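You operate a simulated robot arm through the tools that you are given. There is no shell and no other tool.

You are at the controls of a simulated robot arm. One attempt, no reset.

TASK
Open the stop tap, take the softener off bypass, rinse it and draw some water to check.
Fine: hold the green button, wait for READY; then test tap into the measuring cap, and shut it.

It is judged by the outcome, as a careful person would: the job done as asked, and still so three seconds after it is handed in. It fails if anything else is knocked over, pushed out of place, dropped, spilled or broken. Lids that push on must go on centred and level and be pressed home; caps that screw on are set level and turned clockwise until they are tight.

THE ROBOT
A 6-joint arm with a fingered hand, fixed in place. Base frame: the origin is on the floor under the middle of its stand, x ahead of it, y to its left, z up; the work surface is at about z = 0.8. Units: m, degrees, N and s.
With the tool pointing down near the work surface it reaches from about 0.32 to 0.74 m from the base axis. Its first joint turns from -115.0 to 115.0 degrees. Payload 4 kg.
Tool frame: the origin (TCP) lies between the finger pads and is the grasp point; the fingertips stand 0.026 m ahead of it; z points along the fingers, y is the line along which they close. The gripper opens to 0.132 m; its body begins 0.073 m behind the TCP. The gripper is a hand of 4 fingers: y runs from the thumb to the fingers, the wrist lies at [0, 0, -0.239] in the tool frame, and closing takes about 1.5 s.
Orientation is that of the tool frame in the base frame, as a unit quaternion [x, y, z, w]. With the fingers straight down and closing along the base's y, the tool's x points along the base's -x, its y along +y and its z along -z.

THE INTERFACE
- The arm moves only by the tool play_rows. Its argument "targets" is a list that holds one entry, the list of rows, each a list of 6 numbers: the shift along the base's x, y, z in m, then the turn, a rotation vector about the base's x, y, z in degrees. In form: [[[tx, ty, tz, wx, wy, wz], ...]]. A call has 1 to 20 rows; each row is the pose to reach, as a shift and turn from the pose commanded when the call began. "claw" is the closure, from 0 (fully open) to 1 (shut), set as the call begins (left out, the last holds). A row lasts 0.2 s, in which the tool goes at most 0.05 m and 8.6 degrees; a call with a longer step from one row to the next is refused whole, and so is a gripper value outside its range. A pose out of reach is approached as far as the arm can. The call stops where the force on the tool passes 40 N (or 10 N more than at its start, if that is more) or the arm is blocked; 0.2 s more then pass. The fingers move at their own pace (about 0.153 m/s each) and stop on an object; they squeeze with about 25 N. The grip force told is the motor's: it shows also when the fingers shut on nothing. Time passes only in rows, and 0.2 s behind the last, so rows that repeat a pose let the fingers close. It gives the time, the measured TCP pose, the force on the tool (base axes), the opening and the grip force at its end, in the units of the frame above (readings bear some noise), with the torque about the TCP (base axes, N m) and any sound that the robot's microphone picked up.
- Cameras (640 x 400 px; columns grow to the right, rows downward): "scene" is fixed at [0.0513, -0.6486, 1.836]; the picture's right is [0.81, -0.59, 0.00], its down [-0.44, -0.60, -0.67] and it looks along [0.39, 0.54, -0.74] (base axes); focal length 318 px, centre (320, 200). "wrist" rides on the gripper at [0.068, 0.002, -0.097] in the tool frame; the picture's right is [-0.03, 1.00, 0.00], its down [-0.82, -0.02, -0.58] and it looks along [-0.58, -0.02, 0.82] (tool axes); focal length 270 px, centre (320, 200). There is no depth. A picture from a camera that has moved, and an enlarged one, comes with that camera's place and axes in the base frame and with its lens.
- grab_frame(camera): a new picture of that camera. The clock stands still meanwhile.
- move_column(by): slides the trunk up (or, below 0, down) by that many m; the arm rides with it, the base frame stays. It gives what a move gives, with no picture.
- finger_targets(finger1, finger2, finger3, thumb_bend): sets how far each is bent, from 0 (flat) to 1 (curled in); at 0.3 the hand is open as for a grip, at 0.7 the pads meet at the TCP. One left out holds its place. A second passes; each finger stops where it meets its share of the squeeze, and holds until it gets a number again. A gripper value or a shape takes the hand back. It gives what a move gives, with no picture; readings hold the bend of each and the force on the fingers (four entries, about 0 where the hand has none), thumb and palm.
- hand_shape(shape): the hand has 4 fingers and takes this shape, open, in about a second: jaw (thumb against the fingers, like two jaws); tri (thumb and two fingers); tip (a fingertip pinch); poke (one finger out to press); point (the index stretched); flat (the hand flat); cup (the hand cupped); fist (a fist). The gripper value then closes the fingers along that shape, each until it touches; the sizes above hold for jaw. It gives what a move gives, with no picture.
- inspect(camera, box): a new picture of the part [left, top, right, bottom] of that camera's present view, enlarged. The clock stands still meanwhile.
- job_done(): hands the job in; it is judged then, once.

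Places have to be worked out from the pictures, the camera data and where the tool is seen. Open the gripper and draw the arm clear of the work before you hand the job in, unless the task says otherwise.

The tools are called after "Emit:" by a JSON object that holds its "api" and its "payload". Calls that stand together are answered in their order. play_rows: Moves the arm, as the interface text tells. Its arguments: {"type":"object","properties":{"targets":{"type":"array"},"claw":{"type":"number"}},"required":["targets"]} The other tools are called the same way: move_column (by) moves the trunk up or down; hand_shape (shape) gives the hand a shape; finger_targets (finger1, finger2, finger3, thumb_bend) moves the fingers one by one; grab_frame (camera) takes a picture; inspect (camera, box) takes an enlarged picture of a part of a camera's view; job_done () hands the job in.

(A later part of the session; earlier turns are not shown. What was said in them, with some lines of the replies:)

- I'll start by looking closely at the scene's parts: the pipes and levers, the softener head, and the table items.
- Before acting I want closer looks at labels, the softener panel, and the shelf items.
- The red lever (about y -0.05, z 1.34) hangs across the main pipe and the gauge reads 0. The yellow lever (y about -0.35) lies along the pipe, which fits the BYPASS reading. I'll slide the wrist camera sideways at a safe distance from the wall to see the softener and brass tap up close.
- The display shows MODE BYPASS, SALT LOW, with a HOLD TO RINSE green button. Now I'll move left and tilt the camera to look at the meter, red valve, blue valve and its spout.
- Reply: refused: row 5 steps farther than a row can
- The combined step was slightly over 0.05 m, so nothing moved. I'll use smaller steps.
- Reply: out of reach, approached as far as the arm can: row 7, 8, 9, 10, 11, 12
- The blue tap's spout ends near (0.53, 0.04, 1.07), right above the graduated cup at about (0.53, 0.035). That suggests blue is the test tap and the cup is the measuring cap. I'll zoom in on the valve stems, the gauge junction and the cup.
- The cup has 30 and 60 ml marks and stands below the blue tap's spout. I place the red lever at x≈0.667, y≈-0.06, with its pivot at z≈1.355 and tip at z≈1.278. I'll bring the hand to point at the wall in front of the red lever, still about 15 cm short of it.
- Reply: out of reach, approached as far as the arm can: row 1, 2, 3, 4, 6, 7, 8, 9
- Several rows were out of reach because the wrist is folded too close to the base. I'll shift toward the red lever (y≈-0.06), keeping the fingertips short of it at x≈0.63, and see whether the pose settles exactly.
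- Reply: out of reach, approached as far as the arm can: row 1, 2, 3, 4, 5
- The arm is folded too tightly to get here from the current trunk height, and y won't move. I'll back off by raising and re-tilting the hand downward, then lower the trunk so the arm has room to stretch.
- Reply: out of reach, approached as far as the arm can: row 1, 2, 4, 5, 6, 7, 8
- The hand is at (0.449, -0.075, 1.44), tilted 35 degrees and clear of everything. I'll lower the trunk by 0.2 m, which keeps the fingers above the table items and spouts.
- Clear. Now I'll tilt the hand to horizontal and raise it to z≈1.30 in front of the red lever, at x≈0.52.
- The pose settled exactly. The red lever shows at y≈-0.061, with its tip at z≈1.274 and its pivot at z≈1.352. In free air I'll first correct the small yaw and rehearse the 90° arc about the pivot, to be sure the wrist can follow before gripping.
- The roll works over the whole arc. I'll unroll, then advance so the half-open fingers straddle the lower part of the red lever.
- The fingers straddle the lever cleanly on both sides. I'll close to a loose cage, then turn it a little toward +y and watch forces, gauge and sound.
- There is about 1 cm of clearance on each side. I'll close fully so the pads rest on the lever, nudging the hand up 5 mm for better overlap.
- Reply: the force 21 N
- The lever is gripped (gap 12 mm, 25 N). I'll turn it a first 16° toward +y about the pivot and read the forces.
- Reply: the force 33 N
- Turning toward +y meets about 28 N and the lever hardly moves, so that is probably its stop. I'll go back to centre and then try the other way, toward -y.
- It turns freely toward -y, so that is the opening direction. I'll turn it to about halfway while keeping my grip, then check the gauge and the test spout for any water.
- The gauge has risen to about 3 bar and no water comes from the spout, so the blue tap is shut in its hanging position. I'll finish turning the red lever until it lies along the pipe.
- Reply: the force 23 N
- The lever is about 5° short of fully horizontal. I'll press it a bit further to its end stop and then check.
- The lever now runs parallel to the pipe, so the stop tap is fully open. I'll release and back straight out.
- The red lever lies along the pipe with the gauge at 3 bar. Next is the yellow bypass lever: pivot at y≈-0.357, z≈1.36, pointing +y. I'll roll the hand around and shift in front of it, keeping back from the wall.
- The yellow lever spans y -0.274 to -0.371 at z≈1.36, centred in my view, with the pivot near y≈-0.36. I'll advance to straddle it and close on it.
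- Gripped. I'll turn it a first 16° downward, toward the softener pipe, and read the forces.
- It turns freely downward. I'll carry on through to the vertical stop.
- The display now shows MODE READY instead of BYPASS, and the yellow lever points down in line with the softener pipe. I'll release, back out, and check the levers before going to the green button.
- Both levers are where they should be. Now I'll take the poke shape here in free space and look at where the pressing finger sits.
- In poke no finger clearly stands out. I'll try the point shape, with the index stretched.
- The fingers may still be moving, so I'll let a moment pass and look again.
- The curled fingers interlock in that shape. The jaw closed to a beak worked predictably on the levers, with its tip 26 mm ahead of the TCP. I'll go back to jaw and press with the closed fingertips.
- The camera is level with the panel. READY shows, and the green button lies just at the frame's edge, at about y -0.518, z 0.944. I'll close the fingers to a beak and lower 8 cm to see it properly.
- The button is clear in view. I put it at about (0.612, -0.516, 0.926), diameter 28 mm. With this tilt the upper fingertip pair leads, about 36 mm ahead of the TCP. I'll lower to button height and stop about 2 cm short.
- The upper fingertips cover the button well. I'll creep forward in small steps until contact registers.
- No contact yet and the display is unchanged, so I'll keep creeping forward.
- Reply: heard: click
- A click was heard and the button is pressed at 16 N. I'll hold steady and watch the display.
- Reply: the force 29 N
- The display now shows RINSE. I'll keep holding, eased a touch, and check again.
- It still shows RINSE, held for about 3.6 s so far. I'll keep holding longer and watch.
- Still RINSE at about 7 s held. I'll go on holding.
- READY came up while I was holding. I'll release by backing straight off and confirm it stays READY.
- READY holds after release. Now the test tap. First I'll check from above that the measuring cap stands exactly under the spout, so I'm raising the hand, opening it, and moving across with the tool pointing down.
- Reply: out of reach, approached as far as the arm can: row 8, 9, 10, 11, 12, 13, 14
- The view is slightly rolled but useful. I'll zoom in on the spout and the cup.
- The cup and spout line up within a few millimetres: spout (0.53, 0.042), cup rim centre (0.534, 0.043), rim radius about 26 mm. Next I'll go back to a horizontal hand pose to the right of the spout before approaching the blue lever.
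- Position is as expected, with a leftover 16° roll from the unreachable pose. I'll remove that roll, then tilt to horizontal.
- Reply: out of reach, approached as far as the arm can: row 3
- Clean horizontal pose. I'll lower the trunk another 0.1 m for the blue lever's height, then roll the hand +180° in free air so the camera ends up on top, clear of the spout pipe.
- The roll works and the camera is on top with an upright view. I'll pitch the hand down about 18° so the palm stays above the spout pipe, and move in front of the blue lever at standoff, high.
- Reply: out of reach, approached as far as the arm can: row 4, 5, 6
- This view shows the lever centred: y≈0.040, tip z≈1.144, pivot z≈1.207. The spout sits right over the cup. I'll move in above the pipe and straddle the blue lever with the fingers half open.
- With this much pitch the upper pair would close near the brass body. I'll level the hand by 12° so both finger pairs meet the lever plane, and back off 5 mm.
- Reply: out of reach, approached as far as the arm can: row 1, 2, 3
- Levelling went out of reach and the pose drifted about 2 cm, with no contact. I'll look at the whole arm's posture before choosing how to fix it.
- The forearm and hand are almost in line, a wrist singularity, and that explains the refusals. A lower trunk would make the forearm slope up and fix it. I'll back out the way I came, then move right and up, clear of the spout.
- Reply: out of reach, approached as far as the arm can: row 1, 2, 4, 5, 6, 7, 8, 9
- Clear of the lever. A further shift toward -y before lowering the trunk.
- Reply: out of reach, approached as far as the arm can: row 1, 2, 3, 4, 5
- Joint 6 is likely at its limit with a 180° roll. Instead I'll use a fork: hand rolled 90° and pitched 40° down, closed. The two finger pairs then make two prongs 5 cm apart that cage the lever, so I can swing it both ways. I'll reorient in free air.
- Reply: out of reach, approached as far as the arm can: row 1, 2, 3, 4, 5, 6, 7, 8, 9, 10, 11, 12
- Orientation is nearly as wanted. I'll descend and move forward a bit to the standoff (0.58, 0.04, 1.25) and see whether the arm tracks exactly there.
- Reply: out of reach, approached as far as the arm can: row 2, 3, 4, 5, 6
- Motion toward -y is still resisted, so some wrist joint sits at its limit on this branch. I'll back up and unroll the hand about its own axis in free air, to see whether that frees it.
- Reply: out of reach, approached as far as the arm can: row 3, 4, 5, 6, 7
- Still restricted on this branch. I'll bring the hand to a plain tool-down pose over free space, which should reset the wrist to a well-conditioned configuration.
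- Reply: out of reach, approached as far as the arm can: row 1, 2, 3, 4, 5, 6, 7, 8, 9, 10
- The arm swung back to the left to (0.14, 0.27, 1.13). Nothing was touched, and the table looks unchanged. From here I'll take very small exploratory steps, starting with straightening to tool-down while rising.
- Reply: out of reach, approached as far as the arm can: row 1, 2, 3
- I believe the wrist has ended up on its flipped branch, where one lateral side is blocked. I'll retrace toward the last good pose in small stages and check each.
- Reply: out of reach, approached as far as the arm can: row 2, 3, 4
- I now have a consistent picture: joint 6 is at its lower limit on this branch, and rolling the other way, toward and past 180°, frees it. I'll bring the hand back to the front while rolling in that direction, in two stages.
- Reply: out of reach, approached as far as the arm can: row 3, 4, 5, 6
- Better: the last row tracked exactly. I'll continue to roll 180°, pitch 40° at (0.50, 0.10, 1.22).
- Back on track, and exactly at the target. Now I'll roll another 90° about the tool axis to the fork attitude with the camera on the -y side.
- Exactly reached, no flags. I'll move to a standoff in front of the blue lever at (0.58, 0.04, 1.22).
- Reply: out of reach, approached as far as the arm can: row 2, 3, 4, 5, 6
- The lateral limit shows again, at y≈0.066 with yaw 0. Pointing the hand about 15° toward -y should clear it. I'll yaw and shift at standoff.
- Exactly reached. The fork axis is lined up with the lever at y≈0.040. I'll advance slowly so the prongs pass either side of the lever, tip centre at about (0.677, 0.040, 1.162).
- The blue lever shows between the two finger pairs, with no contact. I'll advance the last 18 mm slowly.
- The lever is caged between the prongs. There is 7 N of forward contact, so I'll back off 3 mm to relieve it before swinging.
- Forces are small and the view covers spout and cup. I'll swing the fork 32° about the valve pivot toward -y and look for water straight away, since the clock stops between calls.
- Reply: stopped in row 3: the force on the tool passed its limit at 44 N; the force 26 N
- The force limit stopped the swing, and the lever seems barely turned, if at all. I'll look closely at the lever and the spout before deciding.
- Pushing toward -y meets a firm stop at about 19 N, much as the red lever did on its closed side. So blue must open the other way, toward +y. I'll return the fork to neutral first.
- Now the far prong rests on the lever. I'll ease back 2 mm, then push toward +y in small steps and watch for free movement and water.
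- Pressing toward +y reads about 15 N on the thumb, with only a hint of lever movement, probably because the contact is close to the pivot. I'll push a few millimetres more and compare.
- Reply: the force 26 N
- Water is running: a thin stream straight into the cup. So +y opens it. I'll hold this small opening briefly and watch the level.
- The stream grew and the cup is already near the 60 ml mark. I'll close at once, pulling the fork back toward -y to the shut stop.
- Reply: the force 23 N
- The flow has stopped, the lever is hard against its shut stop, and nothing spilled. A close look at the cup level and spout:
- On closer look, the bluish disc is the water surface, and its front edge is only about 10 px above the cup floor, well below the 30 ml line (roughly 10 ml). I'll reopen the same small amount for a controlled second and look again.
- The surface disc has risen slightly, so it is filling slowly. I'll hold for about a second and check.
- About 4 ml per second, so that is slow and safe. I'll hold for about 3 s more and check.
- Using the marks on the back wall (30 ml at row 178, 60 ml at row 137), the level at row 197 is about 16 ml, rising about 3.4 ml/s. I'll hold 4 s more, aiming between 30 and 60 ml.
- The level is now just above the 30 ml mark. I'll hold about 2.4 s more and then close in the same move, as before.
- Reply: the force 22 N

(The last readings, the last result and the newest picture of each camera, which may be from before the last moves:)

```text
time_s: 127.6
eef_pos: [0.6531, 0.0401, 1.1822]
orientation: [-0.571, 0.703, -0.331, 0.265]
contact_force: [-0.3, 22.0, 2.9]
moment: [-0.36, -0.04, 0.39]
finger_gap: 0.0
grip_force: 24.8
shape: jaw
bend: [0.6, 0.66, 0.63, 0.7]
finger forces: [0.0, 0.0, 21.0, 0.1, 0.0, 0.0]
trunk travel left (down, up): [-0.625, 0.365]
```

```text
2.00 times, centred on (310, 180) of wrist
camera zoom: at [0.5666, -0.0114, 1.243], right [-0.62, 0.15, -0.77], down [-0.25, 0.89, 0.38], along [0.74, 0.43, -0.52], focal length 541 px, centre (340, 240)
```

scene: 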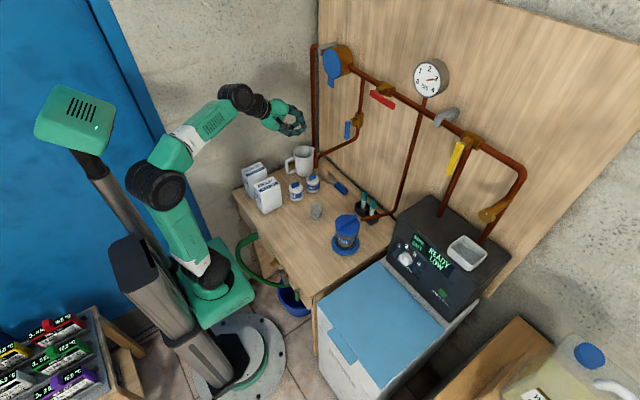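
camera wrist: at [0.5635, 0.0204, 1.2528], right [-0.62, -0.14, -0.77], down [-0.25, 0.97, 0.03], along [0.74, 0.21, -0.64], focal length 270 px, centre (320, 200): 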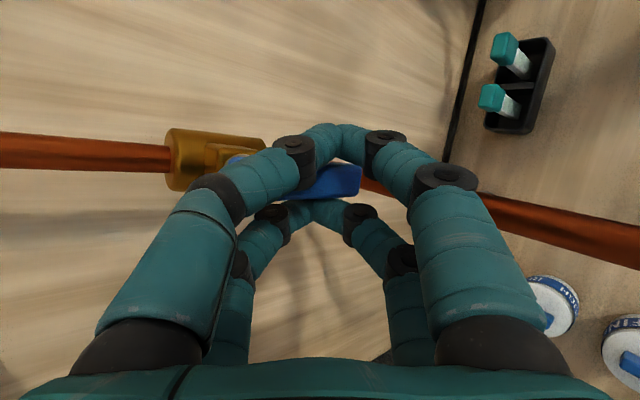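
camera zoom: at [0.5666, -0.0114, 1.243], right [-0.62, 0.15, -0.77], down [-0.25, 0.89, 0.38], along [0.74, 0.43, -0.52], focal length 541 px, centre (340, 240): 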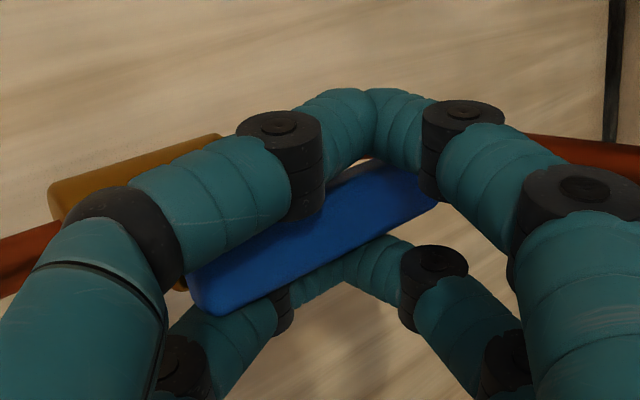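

The tap is shut again, with no stream and no spill, and the level sits at about 40 ml between the marks. I'll ease the closing pressure and slide the fork straight back off the lever, keeping a slight bias to the shut side.

Emit:
{"api": "play_rows", "payload": {"targets": [[[0, 0.002, 0, 0, 0, 0], [-0.006, 0.002, 0.003, 0, 0, 0], [-0.014, 0.002, 0.008, 0, 0, 0], [-0.024, 0.002, 0.014, 0, 0, 0], [-0.04, 0.002, 0.026, 0, 0, 0], [-0.06, 0.002, 0.04, 0, 0, 0], [-0.08, 0.005, 0.05, 0, 0, 0]]]}}

Emit:
{"api": "grab_frame", "payload": {"camera": "wrist"}}

Emit:
{"api": "inspect", "payload": {"camera": "scene", "box": [295, 100, 385, 230]}}

Emit:
{"api": "inspect", "payload": {"camera": "scene", "box": [335, 95, 385, 145]}}

```text
time_s: 128.6
eef_pos: [0.632, 0.0419, 1.1888]
orientation: [-0.572, 0.705, -0.328, 0.262]
contact_force: [-3.7, 13.2, -1.4]
moment: [0.06, -0.02, 0.38]
finger_gap: 0.0001
grip_force: 24.8
shape: jaw
bend: [0.6, 0.68, 0.56, 0.7]
finger forces: [0.0, 0.0, 2.7, 0.1, 0.1, 0.1]
trunk travel left (down, up): [-0.625, 0.365]
stopped in row 4: the force on the tool passed its limit at 45 N (the readings are from after the stop); the commanded pose is now the measured one
```

```text
taken
camera wrist: at [0.5451, -0.0098, 1.2517], right [-0.63, 0.16, -0.76], down [-0.25, 0.89, 0.39], along [0.74, 0.43, -0.52], focal length 270 px, centre (320, 200)
```

wrist: 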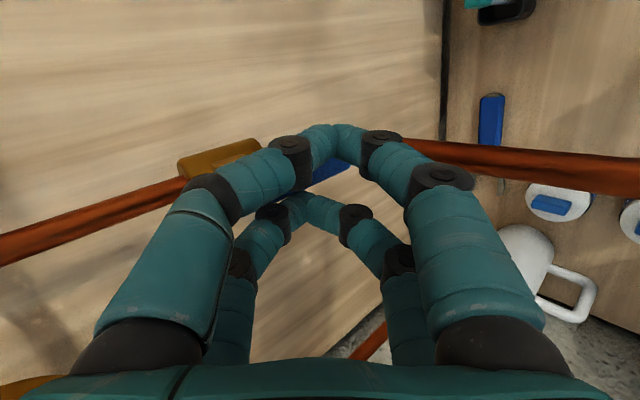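

```text
3.08 times, centred on (340, 165) of scene
camera zoom: at [0.0513, -0.6486, 1.836], right [0.81, -0.59, 0.0], down [-0.44, -0.6, -0.67], along [0.39, 0.54, -0.74], focal length 978 px, centre (258, 308)
```

zoom: 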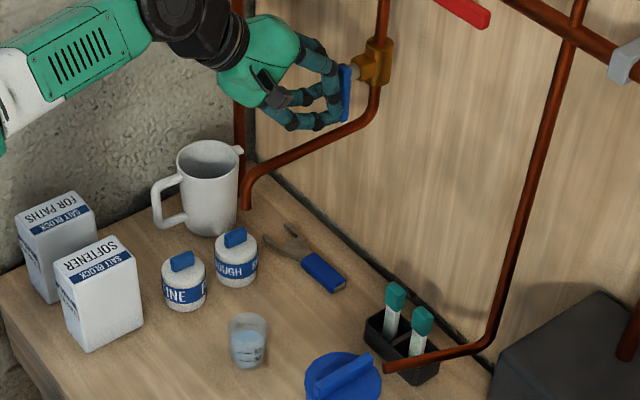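

```text
8.00 times, centred on (360, 120) of scene
camera zoom: at [0.0513, -0.6486, 1.836], right [0.81, -0.59, 0.0], down [-0.44, -0.6, -0.67], along [0.39, 0.54, -0.74], focal length 2542 px, centre (0, 840)
```

zoom: 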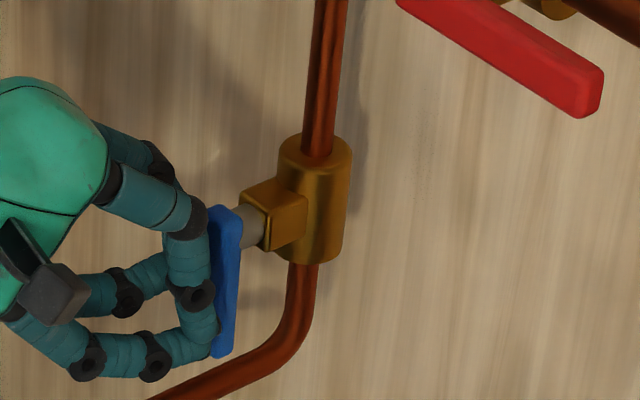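

The retreat stopped on a snag at 45 N. The lever is still vertical and no water is flowing. I'll look closely at what caught before moving.

Emit:
{"api": "inspect", "payload": {"camera": "wrist", "box": [220, 110, 420, 270]}}

Emit:
{"api": "inspect", "payload": {"camera": "scene", "box": [340, 110, 370, 145]}}

```text
2.50 times, centred on (320, 190) of wrist
camera zoom: at [0.5451, -0.0098, 1.2517], right [-0.63, 0.16, -0.76], down [-0.25, 0.89, 0.39], along [0.74, 0.43, -0.52], focal length 676 px, centre (320, 225)
```

zoom: 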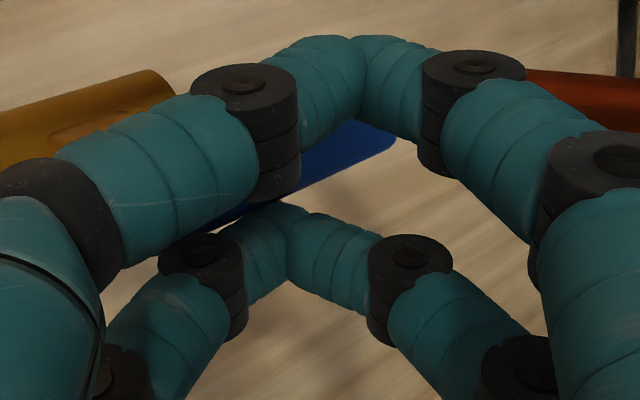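

```text
11.43 times, centred on (355, 128) of scene
camera zoom: at [0.0513, -0.6486, 1.836], right [0.81, -0.59, 0.0], down [-0.44, -0.6, -0.67], along [0.39, 0.54, -0.74], focal length 3632 px, centre (-80, 1029)
```

zoom: 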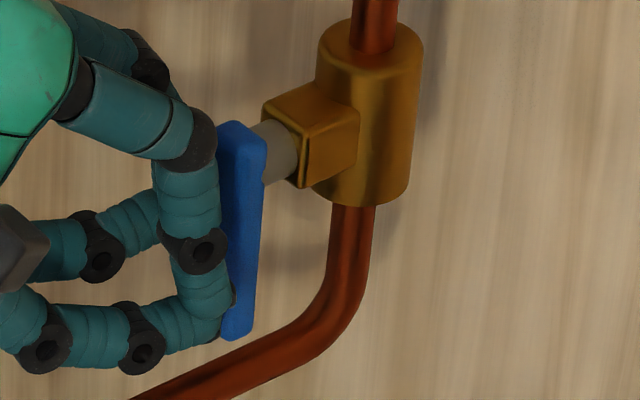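

The prongs are nearly off the lever's front edge, with only the far tip still brushing its +y side. I'll shift a few millimetres to +y to unload it, then back out.

Emit:
{"api": "play_rows", "payload": {"targets": [[[0, 0.003, 0, 0, 0, 0], [-0.003, 0.005, 0.001, 0, 0, 0], [-0.01, 0.006, 0.004, 0, 0, 0], [-0.025, 0.006, 0.012, 0, 0, 0], [-0.045, 0.006, 0.025, 0, 0, 0], [-0.065, 0.008, 0.038, 0, 0, 0]]]}}

Emit:
{"api": "grab_frame", "payload": {"camera": "wrist"}}

Emit:
{"api": "inspect", "payload": {"camera": "scene", "box": [335, 95, 385, 145]}}

Emit:
{"api": "inspect", "payload": {"camera": "scene", "box": [295, 140, 345, 230]}}

```text
time_s: 130.0
eef_pos: [0.568, 0.0449, 1.2255]
orientation: [-0.571, 0.706, -0.328, 0.26]
contact_force: [-0.1, 0.1, 1.7]
moment: [0.0, -0.01, -0.03]
finger_gap: 0.0
grip_force: 25.1
shape: jaw
bend: [0.6, 0.68, 0.57, 0.7]
finger forces: [0.0, 0.0, 0.1, 0.1, 0.0, 0.0]
trunk travel left (down, up): [-0.625, 0.365]
```

```text
taken
camera wrist: at [0.4821, -0.0057, 1.2886], right [-0.63, 0.16, -0.76], down [-0.24, 0.89, 0.39], along [0.74, 0.43, -0.52], focal length 270 px, centre (320, 200)
```

wrist: 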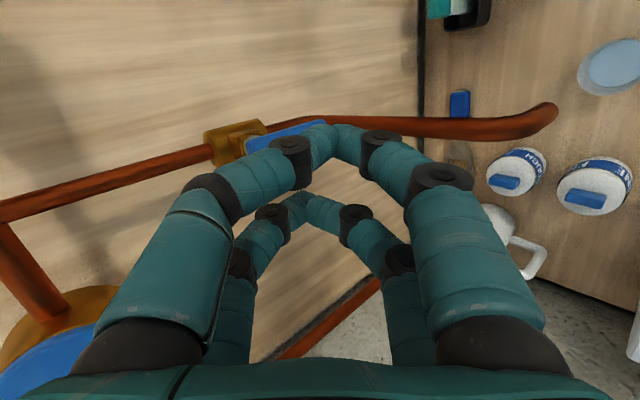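

```text
8.00 times, centred on (360, 120) of scene
camera zoom: at [0.0513, -0.6486, 1.836], right [0.81, -0.59, 0.0], down [-0.44, -0.6, -0.67], along [0.39, 0.54, -0.74], focal length 2542 px, centre (0, 840)
```

zoom: 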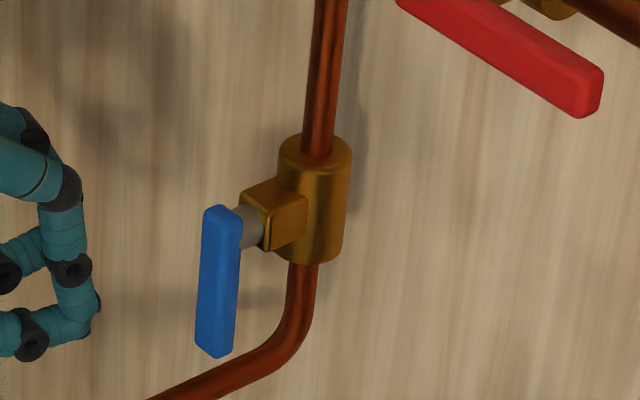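

```text
4.44 times, centred on (320, 185) of scene
camera zoom: at [0.0513, -0.6486, 1.836], right [0.81, -0.59, 0.0], down [-0.44, -0.6, -0.67], along [0.39, 0.54, -0.74], focal length 1412 px, centre (320, 267)
```

zoom: 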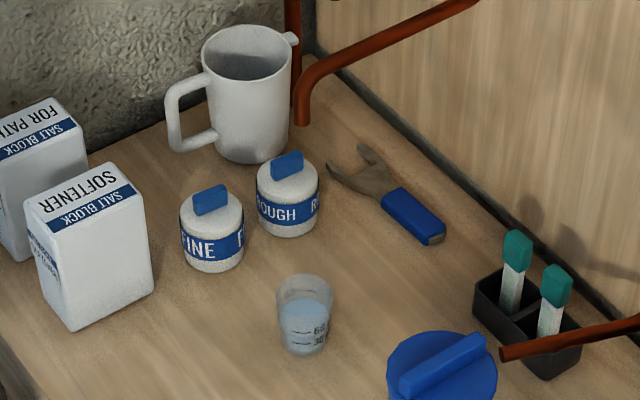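

The blue lever is back exactly in its original shut position. The spout is dry, and the cup holds about 40 ml and hasn't moved. I'll open the hand and draw it back, up and away from the pipework.

Emit:
{"api": "play_rows", "payload": {"targets": [[[-0.02, 0.012, 0.005, 0, 0, 0], [-0.04, 0.025, 0.01, 0, 0, 0], [-0.06, 0.04, 0.012, 0, 0, 0], [-0.075, 0.055, 0.014, 0, 0, 0], [-0.09, 0.065, 0.02, 0, 0, 0], [-0.1, 0.07, 0.03, 0, 0, 0]]], "claw": 0.0}}

Emit:
{"api": "grab_frame", "payload": {"camera": "scene"}}

```text
time_s: 131.4
eef_pos: [0.4692, 0.1145, 1.2557]
orientation: [-0.571, 0.706, -0.328, 0.261]
contact_force: [0.2, 0.2, 1.1]
moment: [-0.04, 0.05, 0.01]
finger_gap: 0.1318
grip_force: 0.1
shape: jaw
bend: [0.3, 0.3, 0.3, 0.3]
finger forces: [0.0, 0.0, 0.1, 0.1, 0.0, 0.1]
trunk travel left (down, up): [-0.625, 0.365]
```

```text
taken
```

scene: 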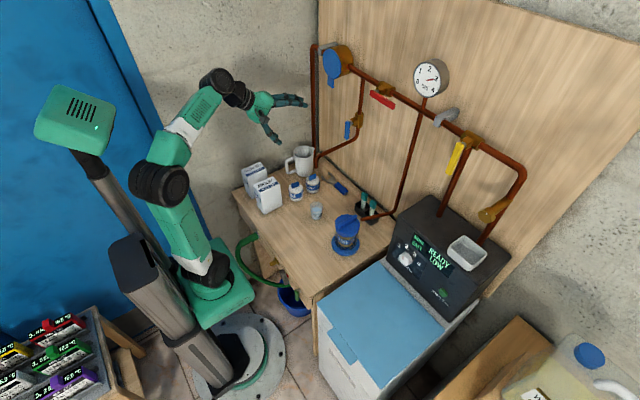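

The arm tracked exactly and is clear. Raising the trunk a little gives more room over the table, then a final check of all levers, gauge, display and cup.

Emit:
{"api": "move_column", "payload": {"by": 0.12}}

Emit:
{"api": "inspect", "payload": {"camera": "scene", "box": [310, 40, 500, 170]}}

Emit:
{"api": "inspect", "payload": {"camera": "scene", "box": [230, 140, 400, 260]}}

Emit:
{"api": "inspect", "payload": {"camera": "scene", "box": [370, 190, 520, 320]}}

Emit:
{"api": "grab_frame", "payload": {"camera": "scene"}}

```text
time_s: 132.9
eef_pos: [0.4688, 0.116, 1.3764]
orientation: [-0.571, 0.706, -0.328, 0.261]
contact_force: [-0.9, -0.6, -0.1]
moment: [-0.01, 0.03, -0.01]
finger_gap: 0.1321
grip_force: 0.1
shape: jaw
bend: [0.3, 0.3, 0.3, 0.3]
finger forces: [0.0, 0.1, 0.0, 0.1, 0.0, 0.1]
trunk travel left (down, up): [-0.745, 0.245]
```

```text
3.08 times, centred on (405, 105) of scene
camera zoom: at [0.0513, -0.6486, 1.836], right [0.81, -0.59, 0.0], down [-0.44, -0.6, -0.67], along [0.39, 0.54, -0.74], focal length 978 px, centre (58, 492)
```

zoom: 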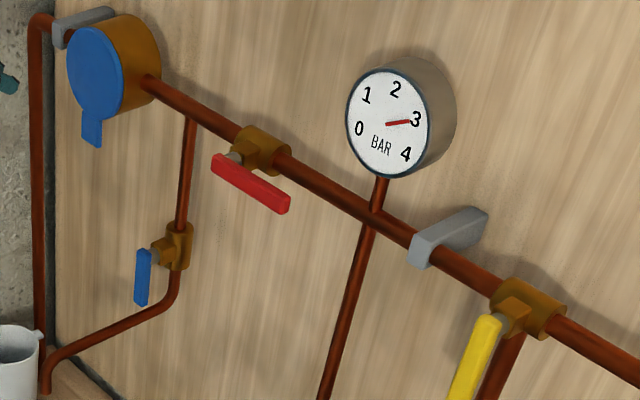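

```text
3.33 times, centred on (315, 200) of scene
camera zoom: at [0.0513, -0.6486, 1.836], right [0.81, -0.59, 0.0], down [-0.44, -0.6, -0.67], along [0.39, 0.54, -0.74], focal length 1059 px, centre (337, 200)
```

zoom: 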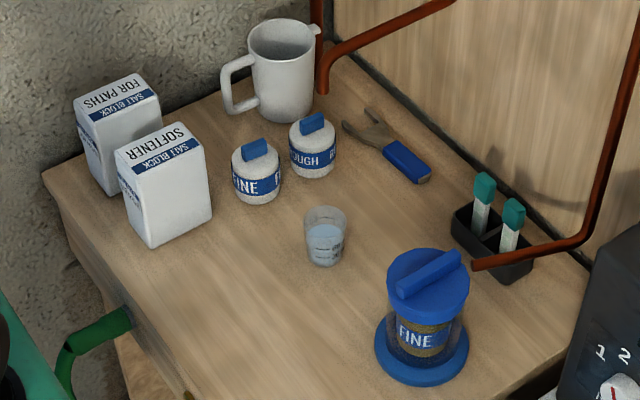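

```text
3.08 times, centred on (445, 255) of scene
camera zoom: at [0.0513, -0.6486, 1.836], right [0.81, -0.59, 0.0], down [-0.44, -0.6, -0.67], along [0.39, 0.54, -0.74], focal length 978 px, centre (-65, 31)
```

zoom: 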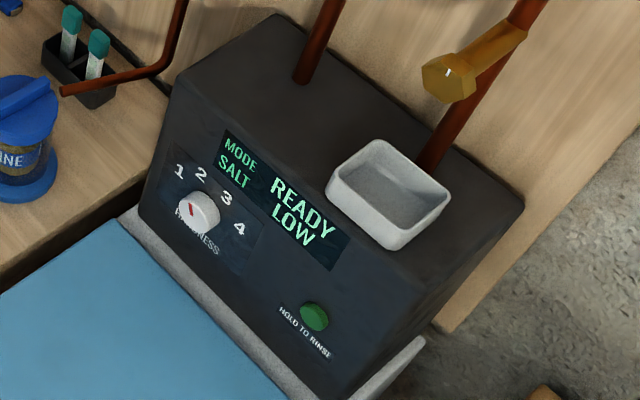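

```text
taken
```

scene: 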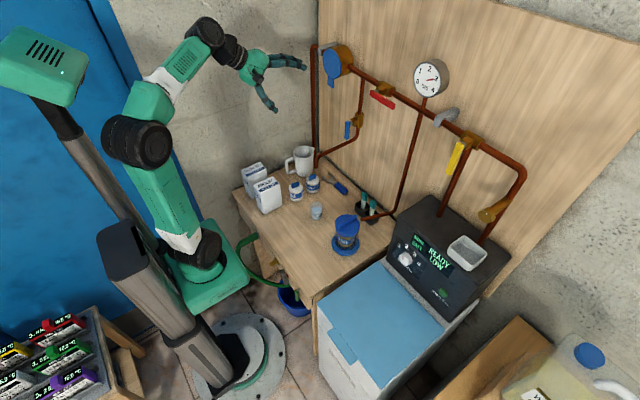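

Final check:
- The red stop tap lies along the pipe, and the gauge reads 3 bar.
- The yellow lever points down, off bypass.
- The display shows READY after the rinse.
- The blue test tap is shut and the spout is dry.
- The cup holds about 40 ml, and nothing else has moved.

The hand is open and clear, so I'm handing the job in.

Emit:
{"api": "job_done", "payload": {}}

```text
The job is handed in.
```

I opened the stop tap, took the softener off bypass, rinsed it until READY, and drew about 40 ml of water into the measuring cap. The test tap is shut again, and I've handed the job in.

- **Stop tap (red lever):** it is fully open along the pipe, and the gauge rose from 0 to about 3 bar.
- **Bypass (yellow lever):** I turned it down in line with the softener pipe, and the display changed from BYPASS to READY.
- **Rinse:** I held the green button for about 11 s. The display went to RINSE and then back to READY, and it stayed READY after I let go.
- **Test tap (blue lever):** I opened it twice by a small amount. The level in the cap is between the 30 and 60 ml marks. The lever is back in its original shut position and the spout is dry.

Nothing was spilled or moved out of place. I snagged the test tap lever once while backing the hand off it, but it stayed shut. The hand is open and clear of the work.

The display also shows SALT LOW, as it did at the start; I left it because refilling wasn't part of the job.
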